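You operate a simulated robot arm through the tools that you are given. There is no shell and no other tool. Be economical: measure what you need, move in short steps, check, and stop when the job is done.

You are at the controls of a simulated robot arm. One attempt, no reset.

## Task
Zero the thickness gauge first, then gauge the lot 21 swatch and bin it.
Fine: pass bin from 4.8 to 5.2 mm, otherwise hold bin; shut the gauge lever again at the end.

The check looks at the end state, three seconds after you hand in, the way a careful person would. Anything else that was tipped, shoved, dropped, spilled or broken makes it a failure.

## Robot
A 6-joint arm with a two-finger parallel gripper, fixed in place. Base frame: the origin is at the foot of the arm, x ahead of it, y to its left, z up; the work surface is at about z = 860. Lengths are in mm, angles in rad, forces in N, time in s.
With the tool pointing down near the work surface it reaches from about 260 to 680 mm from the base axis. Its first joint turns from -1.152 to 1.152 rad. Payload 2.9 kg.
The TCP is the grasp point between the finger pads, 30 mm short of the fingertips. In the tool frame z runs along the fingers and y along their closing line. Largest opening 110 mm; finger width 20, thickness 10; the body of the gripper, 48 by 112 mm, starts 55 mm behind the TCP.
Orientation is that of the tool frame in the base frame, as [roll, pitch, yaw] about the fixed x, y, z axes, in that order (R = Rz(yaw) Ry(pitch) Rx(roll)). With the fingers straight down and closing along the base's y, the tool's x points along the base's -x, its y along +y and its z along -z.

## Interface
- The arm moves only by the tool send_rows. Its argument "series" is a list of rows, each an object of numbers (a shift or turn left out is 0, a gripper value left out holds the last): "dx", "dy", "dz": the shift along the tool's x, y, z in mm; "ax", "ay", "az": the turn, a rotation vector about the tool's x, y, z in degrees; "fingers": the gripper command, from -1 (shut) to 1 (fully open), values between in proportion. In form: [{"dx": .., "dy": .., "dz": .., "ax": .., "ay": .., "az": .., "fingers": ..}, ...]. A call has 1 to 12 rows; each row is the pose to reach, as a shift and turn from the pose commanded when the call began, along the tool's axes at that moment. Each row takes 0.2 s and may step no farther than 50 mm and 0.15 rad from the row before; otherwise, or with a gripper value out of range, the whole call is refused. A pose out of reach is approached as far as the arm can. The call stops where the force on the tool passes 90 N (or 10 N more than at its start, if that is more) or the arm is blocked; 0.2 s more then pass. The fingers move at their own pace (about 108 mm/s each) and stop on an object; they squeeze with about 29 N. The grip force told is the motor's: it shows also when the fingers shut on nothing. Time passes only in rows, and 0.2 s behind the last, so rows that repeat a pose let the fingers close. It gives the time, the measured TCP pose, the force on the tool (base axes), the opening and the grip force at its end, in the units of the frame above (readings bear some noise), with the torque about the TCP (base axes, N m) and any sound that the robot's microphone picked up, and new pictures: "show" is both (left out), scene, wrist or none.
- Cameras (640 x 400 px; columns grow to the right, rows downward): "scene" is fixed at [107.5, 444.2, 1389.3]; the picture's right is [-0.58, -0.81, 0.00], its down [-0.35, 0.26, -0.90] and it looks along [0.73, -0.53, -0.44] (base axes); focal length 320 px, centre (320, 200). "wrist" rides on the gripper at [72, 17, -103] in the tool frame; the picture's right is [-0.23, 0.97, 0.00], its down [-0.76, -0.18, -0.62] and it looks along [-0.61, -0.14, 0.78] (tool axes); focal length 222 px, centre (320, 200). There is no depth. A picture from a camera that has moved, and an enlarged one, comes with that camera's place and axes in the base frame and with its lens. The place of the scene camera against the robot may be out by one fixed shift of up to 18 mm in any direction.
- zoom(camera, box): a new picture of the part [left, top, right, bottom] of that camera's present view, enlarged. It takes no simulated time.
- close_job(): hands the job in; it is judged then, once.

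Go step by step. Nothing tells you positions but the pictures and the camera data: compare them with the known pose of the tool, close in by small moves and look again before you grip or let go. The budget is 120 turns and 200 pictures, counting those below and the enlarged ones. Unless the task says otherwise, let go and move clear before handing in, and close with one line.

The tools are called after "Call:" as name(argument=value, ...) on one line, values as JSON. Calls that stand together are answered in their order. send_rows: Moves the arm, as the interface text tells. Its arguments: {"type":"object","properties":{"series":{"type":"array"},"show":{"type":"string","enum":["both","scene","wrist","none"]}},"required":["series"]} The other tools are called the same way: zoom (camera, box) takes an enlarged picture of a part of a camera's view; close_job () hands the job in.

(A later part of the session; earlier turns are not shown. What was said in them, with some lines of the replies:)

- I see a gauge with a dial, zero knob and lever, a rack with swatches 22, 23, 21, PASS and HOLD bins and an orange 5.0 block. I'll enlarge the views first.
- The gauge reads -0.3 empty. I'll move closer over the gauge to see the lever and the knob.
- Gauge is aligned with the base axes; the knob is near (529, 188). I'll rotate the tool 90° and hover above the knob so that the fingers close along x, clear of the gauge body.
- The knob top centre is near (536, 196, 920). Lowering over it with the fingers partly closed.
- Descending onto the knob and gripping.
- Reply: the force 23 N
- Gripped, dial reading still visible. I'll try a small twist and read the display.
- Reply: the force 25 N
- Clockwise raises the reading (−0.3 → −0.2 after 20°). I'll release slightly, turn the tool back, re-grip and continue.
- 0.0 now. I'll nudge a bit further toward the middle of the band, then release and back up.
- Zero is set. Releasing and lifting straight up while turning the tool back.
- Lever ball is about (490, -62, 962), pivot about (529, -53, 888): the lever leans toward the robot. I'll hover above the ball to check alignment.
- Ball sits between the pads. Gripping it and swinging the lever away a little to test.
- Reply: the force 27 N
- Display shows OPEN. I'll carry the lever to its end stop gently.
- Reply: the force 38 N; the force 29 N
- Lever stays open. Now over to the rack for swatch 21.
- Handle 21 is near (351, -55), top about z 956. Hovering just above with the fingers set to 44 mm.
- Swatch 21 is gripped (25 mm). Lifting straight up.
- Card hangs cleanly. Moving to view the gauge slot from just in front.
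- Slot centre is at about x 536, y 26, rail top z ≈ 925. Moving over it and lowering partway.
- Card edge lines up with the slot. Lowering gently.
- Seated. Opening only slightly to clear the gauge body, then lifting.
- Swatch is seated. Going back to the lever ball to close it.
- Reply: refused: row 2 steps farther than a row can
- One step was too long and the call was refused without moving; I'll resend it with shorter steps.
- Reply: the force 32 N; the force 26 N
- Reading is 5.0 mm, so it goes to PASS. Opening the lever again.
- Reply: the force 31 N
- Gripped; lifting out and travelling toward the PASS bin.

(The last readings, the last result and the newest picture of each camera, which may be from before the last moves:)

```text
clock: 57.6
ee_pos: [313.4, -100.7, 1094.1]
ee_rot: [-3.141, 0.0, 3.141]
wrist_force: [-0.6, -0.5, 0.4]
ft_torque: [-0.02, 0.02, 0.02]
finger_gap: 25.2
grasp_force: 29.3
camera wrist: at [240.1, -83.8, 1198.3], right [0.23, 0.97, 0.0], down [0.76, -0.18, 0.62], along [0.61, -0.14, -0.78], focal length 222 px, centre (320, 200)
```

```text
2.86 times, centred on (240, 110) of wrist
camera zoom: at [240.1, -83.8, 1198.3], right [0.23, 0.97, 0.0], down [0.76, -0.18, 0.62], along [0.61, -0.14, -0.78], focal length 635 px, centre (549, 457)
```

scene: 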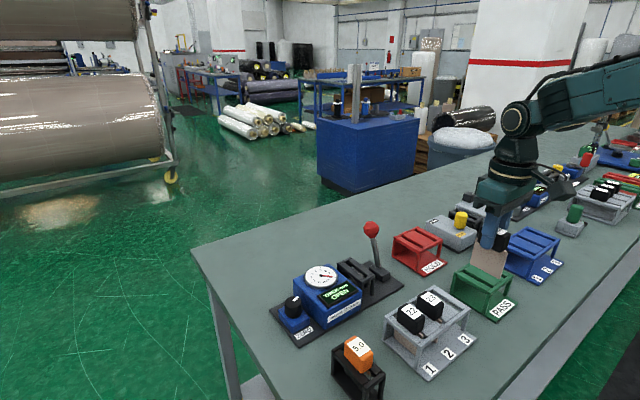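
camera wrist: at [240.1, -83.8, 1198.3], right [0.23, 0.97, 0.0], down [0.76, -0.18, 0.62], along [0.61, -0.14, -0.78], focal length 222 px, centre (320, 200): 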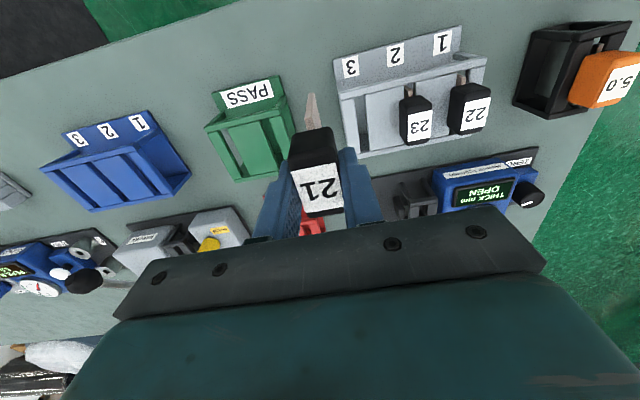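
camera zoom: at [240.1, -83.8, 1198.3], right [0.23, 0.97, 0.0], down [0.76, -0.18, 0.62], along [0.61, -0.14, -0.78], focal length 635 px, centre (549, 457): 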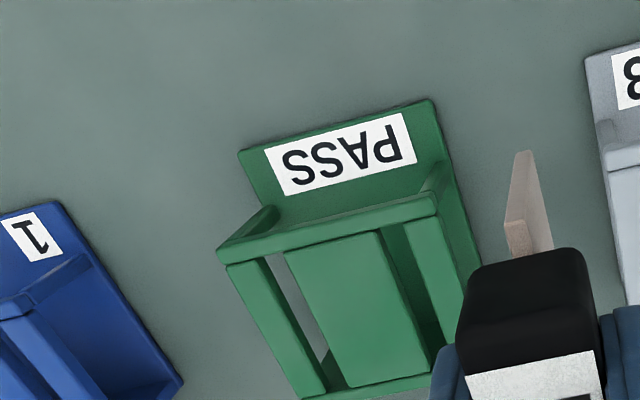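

PASS bin has two slots along x; the nearer one is at y ≈ -170, x ≈ 351. Moving above it.

Call:
send_rows(series=[{"dx": -19, "dy": -35}, {"dx": -37, "dy": -69}, {"dx": -37, "dy": -69, "dz": 30}, {"dx": -37, "dy": -69, "dz": 58}, {"dx": -37, "dy": -69, "dz": 58}], show="none")

Call:
zoom(camera="wrist", box=[230, 40, 390, 180])

Call:
zoom(camera="scene", box=[420, 220, 560, 330])

```text
clock: 58.8
ee_pos: [345.7, -169.8, 1035.9]
ee_rot: [-3.141, 0.0, 3.141]
wrist_force: [-0.8, -1.0, -0.8]
ft_torque: [-0.02, 0.01, -0.02]
finger_gap: 25.3
grasp_force: 29.3
```

```text
2.86 times, centred on (310, 110) of wrist
camera zoom: at [273.5, -152.4, 1140.4], right [0.23, 0.97, 0.0], down [0.76, -0.18, 0.62], along [0.61, -0.14, -0.78], focal length 635 px, centre (349, 457)
```

zoom: 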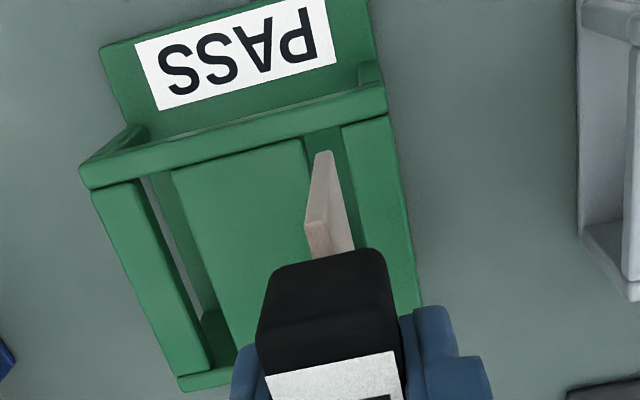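

```text
3.64 times, centred on (490, 275) of scene
camera zoom: at [107.5, 444.2, 1389.3], right [-0.58, -0.81, 0.0], down [-0.35, 0.26, -0.9], along [0.73, -0.53, -0.44], focal length 1164 px, centre (-298, -73)
```

zoom: 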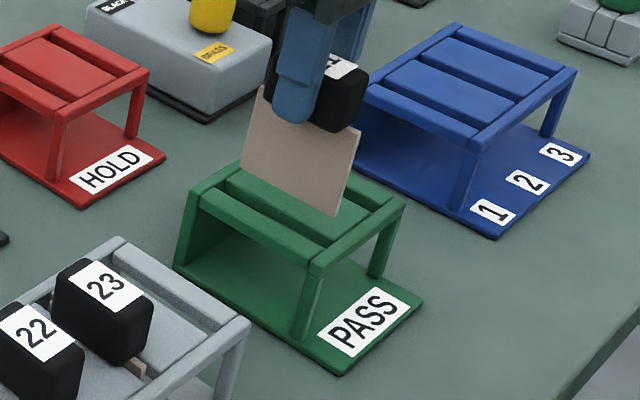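

Call:
send_rows(series=[{"dx": -5}, {"dx": -5, "dz": 20}, {"dx": -5, "dz": 40}, {"dx": -5, "dz": 40}], show="none")

Call:
zoom(camera="wrist", box=[230, 60, 390, 200])

Call:
zoom(camera="scene", box=[420, 220, 560, 330])

```text
clock: 59.8
ee_pos: [351.8, -171.8, 997.0]
ee_rot: [-3.141, 0.0, 3.141]
wrist_force: [0.1, 0.3, -0.8]
ft_torque: [-0.02, -0.01, -0.01]
finger_gap: 25.4
grasp_force: 29.4
```

```text
2.86 times, centred on (310, 130) of wrist
camera zoom: at [278.9, -153.7, 1100.7], right [0.23, 0.97, 0.0], down [0.76, -0.18, 0.62], along [0.61, -0.14, -0.78], focal length 635 px, centre (349, 400)
```

zoom: 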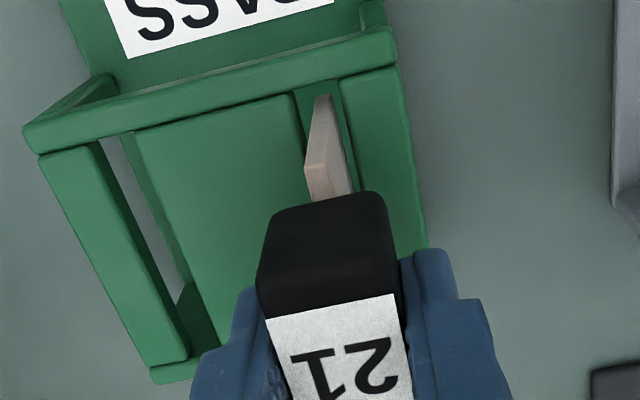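

```text
3.64 times, centred on (490, 275) of scene
camera zoom: at [107.5, 444.2, 1389.3], right [-0.58, -0.81, 0.0], down [-0.35, 0.26, -0.9], along [0.73, -0.53, -0.44], focal length 1164 px, centre (-298, -73)
```

zoom: 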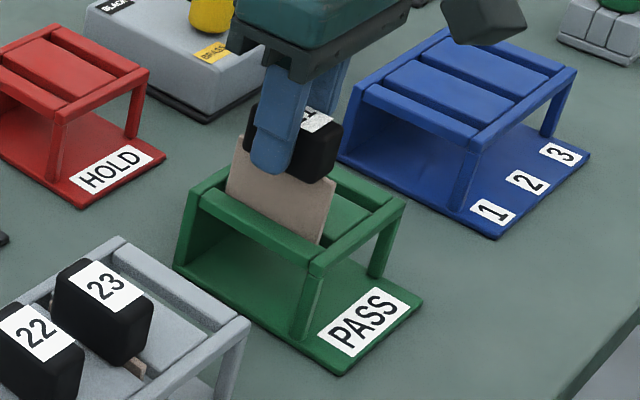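

Aligned and entering the slot; lowering further in small steps.

Call:
send_rows(series=[{"dz": 10}, {"dz": 20}, {"dz": 30}, {"dz": 36}, {"dz": 36}], show="wrist")

Call:
zoom(camera="scene", box=[440, 230, 540, 310])

```text
clock: 61.0
ee_pos: [353.0, -171.0, 960.4]
ee_rot: [-3.141, -0.001, -3.141]
wrist_force: [-0.3, -0.4, -0.6]
ft_torque: [-0.03, 0.02, 0.03]
finger_gap: 25.3
grasp_force: 28.9
camera wrist: at [280.6, -153.2, 1064.2], right [0.23, 0.97, 0.0], down [0.76, -0.18, 0.62], along [0.61, -0.14, -0.78], focal length 222 px, centre (320, 200)
```

wrist: 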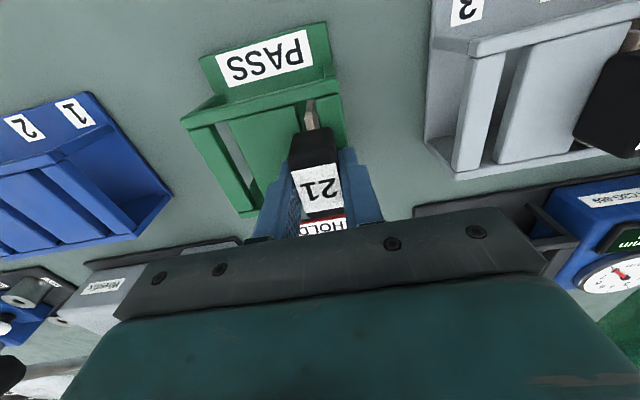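

```text
5.00 times, centred on (490, 270) of scene
camera zoom: at [107.5, 444.2, 1389.3], right [-0.58, -0.81, 0.0], down [-0.35, 0.26, -0.9], along [0.73, -0.53, -0.44], focal length 1601 px, centre (-530, -150)
```

zoom: 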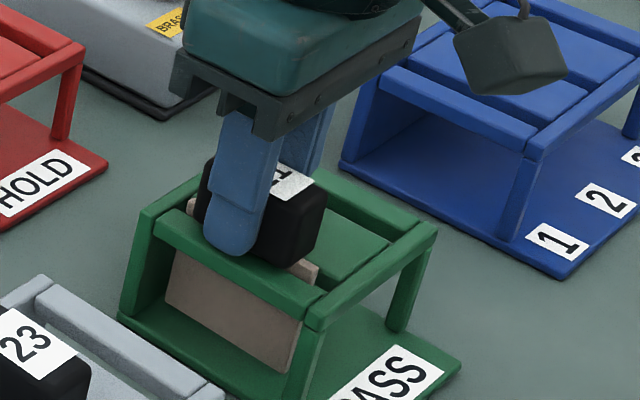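

Call:
send_rows(series=[{"dz": 1.5}, {"dz": 3}, {"dz": 3}], show="none")

```text
clock: 61.8
ee_pos: [353.6, -171.6, 957.7]
ee_rot: [3.141, -0.001, -3.141]
wrist_force: [-0.4, -0.1, -0.4]
ft_torque: [0.02, 0.0, 0.03]
finger_gap: 25.4
grasp_force: 29.4
```

Call:
send_rows(series=[{"dz": 1}, {"dz": 2}, {"dz": 2}], show="none")

Call:
zoom(camera="scene", box=[440, 230, 540, 310])

```text
clock: 62.6
ee_pos: [353.8, -171.1, 957.8]
ee_rot: [-3.139, 0.003, -3.141]
wrist_force: [-7.9, 5.6, 42.9]
ft_torque: [0.17, 0.54, -0.01]
finger_gap: 24.9
grasp_force: 29.2
```

```text
5.00 times, centred on (490, 270) of scene
camera zoom: at [106.8, 444.6, 1389.2], right [-0.58, -0.81, 0.0], down [-0.35, 0.26, -0.9], along [0.73, -0.53, -0.44], focal length 1601 px, centre (-530, -150)
```

zoom: 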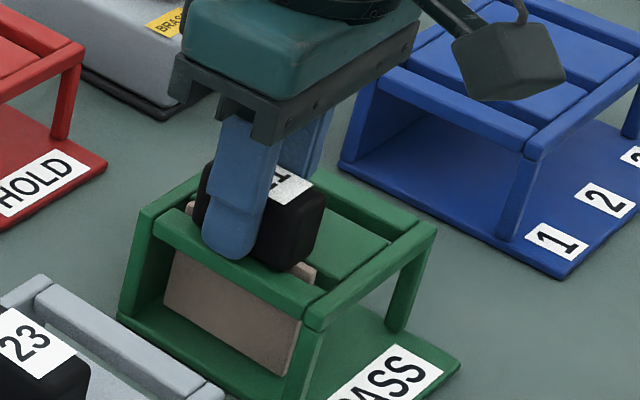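

Seated with contact. Easing off, releasing and lifting.

Call:
send_rows(series=[{"dz": -1.5}, {"dz": -1.5, "fingers": -0.27}, {"dz": -1.5}, {"dz": -15}, {"dz": -50}, {"dz": -90}, {"dz": -120}, {"dz": -120}], show="both")

Call:
zoom(camera="scene", box=[430, 220, 550, 330])

```text
clock: 64.4
ee_pos: [356.4, -171.2, 1076.6]
ee_rot: [-3.141, 0.0, 3.141]
wrist_force: [0.2, 0.4, -0.5]
ft_torque: [0.0, -0.03, 0.03]
finger_gap: 40.0
grasp_force: 0.0
camera wrist: at [284.0, -153.6, 1180.5], right [0.23, 0.97, 0.0], down [0.76, -0.18, 0.62], along [0.61, -0.14, -0.78], focal length 222 px, centre (320, 200)
```

scene: 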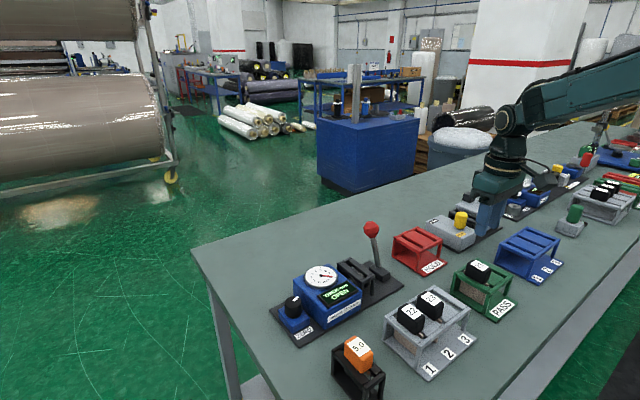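
wrist: 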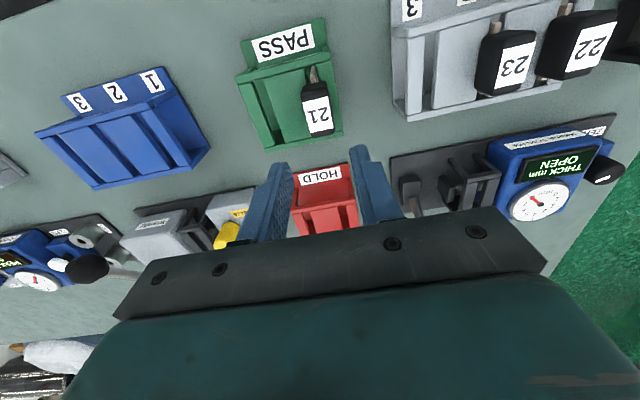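

```text
3.64 times, centred on (490, 275) of scene
camera zoom: at [107.5, 444.3, 1389.3], right [-0.58, -0.81, 0.0], down [-0.35, 0.26, -0.9], along [0.73, -0.53, -0.44], focal length 1164 px, centre (-298, -73)
```

zoom: 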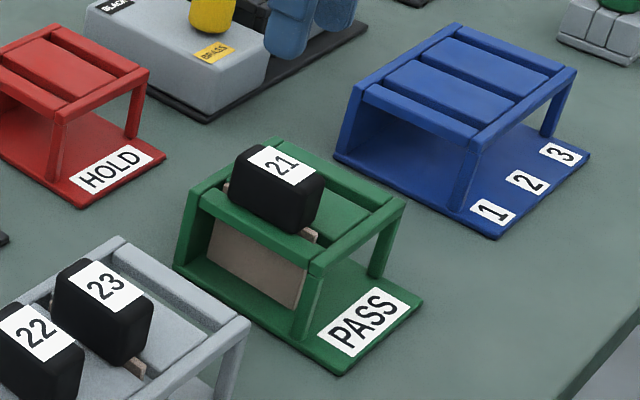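

Swatch 21 sits in PASS. Now back to the lever to shut it.

Call:
send_rows(series=[{"dx": -38, "dy": 19, "fingers": 0.2}, {"dx": -76, "dy": 38}, {"dx": -114, "dy": 57}, {"dx": -152, "dy": 76}, {"dx": -190, "dy": 95}, {"dx": -228, "dy": 114}, {"dx": -228, "dy": 114}, {"dx": -228, "dy": 114, "dz": 40}, {"dx": -228, "dy": 114, "dz": 80}, {"dx": -228, "dy": 114, "dz": 96}, {"dx": -228, "dy": 114, "dz": 96}], show="wrist")

Call:
zoom(camera="scene", box=[290, 190, 430, 300])

```text
clock: 66.8
ee_pos: [581.1, -54.1, 979.8]
ee_rot: [-3.141, -0.001, 3.14]
wrist_force: [0.1, -0.5, -0.5]
ft_torque: [0.01, 0.0, 0.01]
finger_gap: 66.3
grasp_force: 0.1
camera wrist: at [508.9, -36.1, 1083.9], right [0.23, 0.97, 0.0], down [0.76, -0.18, 0.62], along [0.61, -0.14, -0.78], focal length 222 px, centre (320, 200)
```

wrist: 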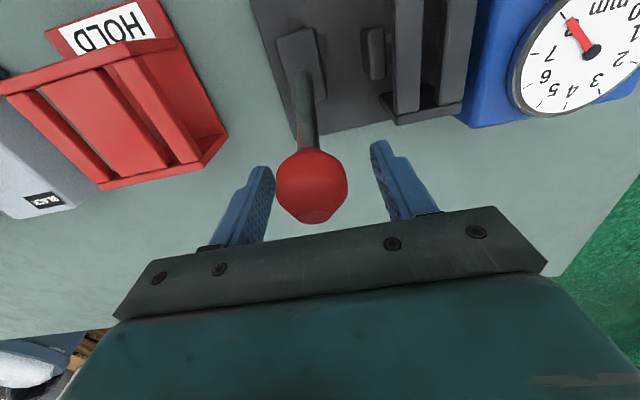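

```text
3.64 times, centred on (360, 245) of scene
camera zoom: at [107.5, 444.3, 1389.3], right [-0.58, -0.81, 0.0], down [-0.35, 0.26, -0.9], along [0.73, -0.53, -0.44], focal length 1164 px, centre (174, 36)
```

zoom: 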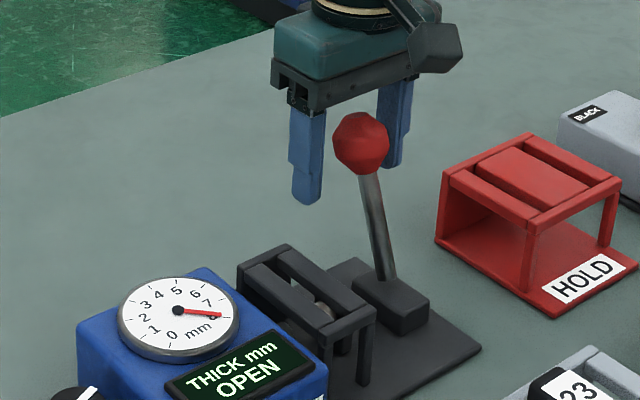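

Call:
send_rows(series=[{"dy": -2}, {"dy": -2, "fingers": -1}, {"dy": -2}, {"dy": -2}, {"dx": 8, "dy": -2, "dz": -2.5}, {"dx": 16, "dy": -2, "dz": -4.5}, {"dx": 24, "dy": -2, "dz": -6.3}, {"dx": 32, "dy": -2, "dz": -7.5}, {"dx": 40, "dy": -2, "dz": -8.3}, {"dx": 48, "dy": -2, "dz": -8.4}, {"dx": 56, "dy": -2, "dz": -7.7}], show="none")

Call:
send_rows(series=[{"dx": 8, "dz": 1.3}, {"dx": 15, "dz": 3.3}, {"dx": 22, "dz": 5.8}, {"dx": 28, "dz": 8.5}, {"dx": 34, "dz": 11.5}, {"dx": 40, "dz": 14.5}, {"dx": 42, "dz": 15.5}, {"dx": 42, "dz": 15.5}], show="none")

Call:
zoom(camera="scene", box=[290, 190, 430, 300])

```text
clock: 69.2
ee_pos: [526.1, -58.3, 986.5]
ee_rot: [3.14, -0.002, -3.136]
wrist_force: [14.1, 24.7, -15.7]
ft_torque: [-0.12, -1.21, -0.2]
finger_gap: 37.1
grasp_force: 45.0
```

```text
clock: 71.0
ee_pos: [487.4, -56.9, 974.8]
ee_rot: [3.141, 0.013, -3.134]
wrist_force: [26.0, 25.3, 20.4]
ft_torque: [0.04, 0.28, -0.46]
finger_gap: 37.2
grasp_force: 45.6
```

```text
3.64 times, centred on (360, 245) of scene
camera zoom: at [107.9, 445.0, 1389.0], right [-0.58, -0.81, 0.0], down [-0.35, 0.26, -0.9], along [0.73, -0.53, -0.44], focal length 1164 px, centre (174, 36)
```

zoom: 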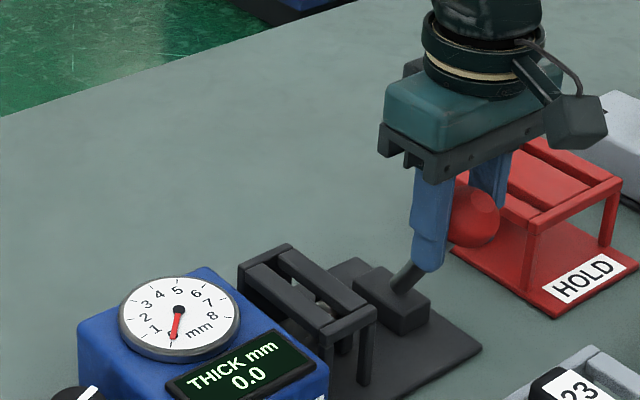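

Shut, reading 0.0. Releasing, lifting clear and checking everything.

Call:
send_rows(series=[{"fingers": 0.2}, {"fingers": 0.2}, {"fingers": 0.2}, {"dz": -40}, {"dz": -80}, {"dz": -120}, {"dx": 30, "dz": -150}, {"dx": 30, "dz": -150}], show="both")

Call:
zoom(camera="scene", box=[270, 210, 430, 330])

Call:
zoom(camera="scene", box=[380, 220, 560, 370])

```text
clock: 72.8
ee_pos: [452.6, -61.8, 1123.8]
ee_rot: [-3.142, 0.002, -3.141]
wrist_force: [-0.8, -0.7, 0.4]
ft_torque: [0.0, -0.03, -0.01]
finger_gap: 66.0
grasp_force: 0.1
camera wrist: at [380.5, -43.5, 1228.0], right [0.23, 0.97, 0.0], down [0.76, -0.18, 0.62], along [0.61, -0.14, -0.78], focal length 222 px, centre (320, 200)
```

scene: 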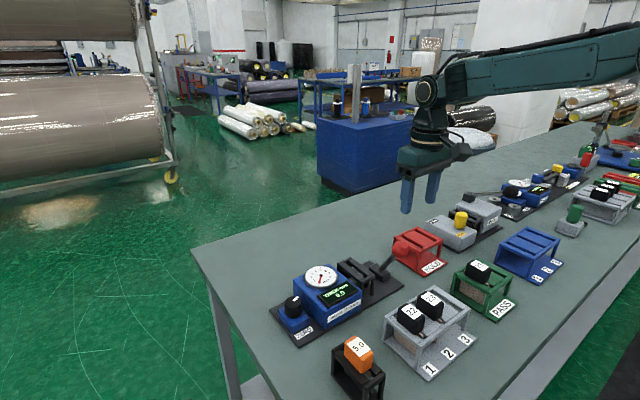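
wrist: 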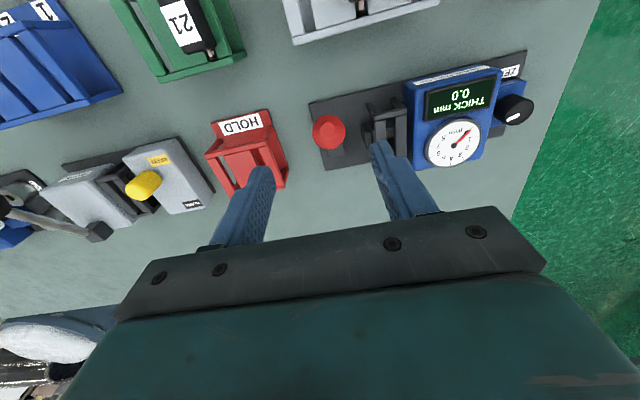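

```text
3.33 times, centred on (350, 270) of scene
camera zoom: at [107.5, 444.3, 1389.3], right [-0.58, -0.81, 0.0], down [-0.35, 0.26, -0.9], along [0.73, -0.53, -0.44], focal length 1067 px, centre (220, -33)
```

zoom: 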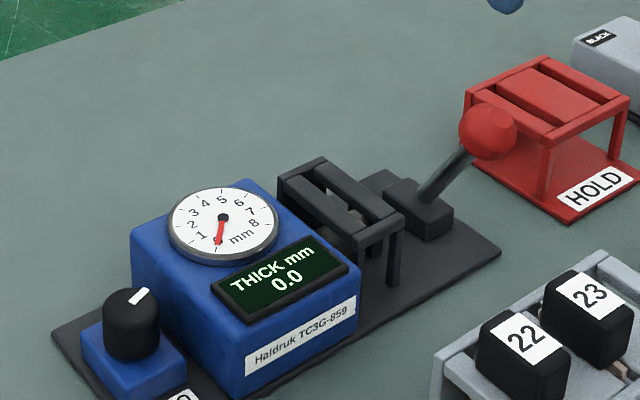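

```text
2.67 times, centred on (470, 295) of scene
camera zoom: at [107.5, 444.3, 1389.3], right [-0.58, -0.81, 0.0], down [-0.35, 0.26, -0.9], along [0.73, -0.53, -0.44], focal length 854 px, centre (-80, -53)
```

zoom: 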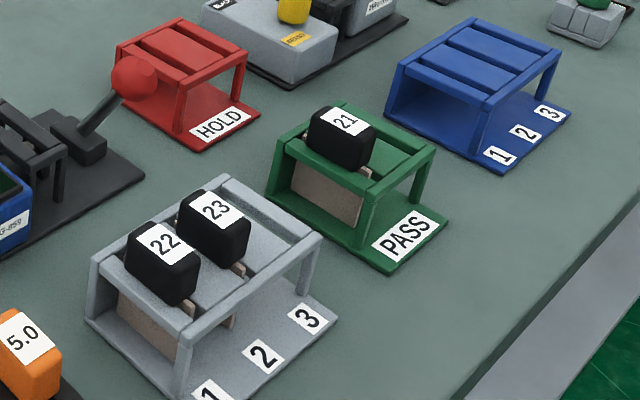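

The gauge reads 0.0 with the lever shut, swatch 21 sits in PASS, nothing else has moved, and the arm is clear, so I'm handing in.

Call:
close_job()

```text
The job is handed in.
```

I zeroed the gauge, measured the lot 21 swatch at 5.0 mm, put it in the pass bin and shut the gauge lever again.
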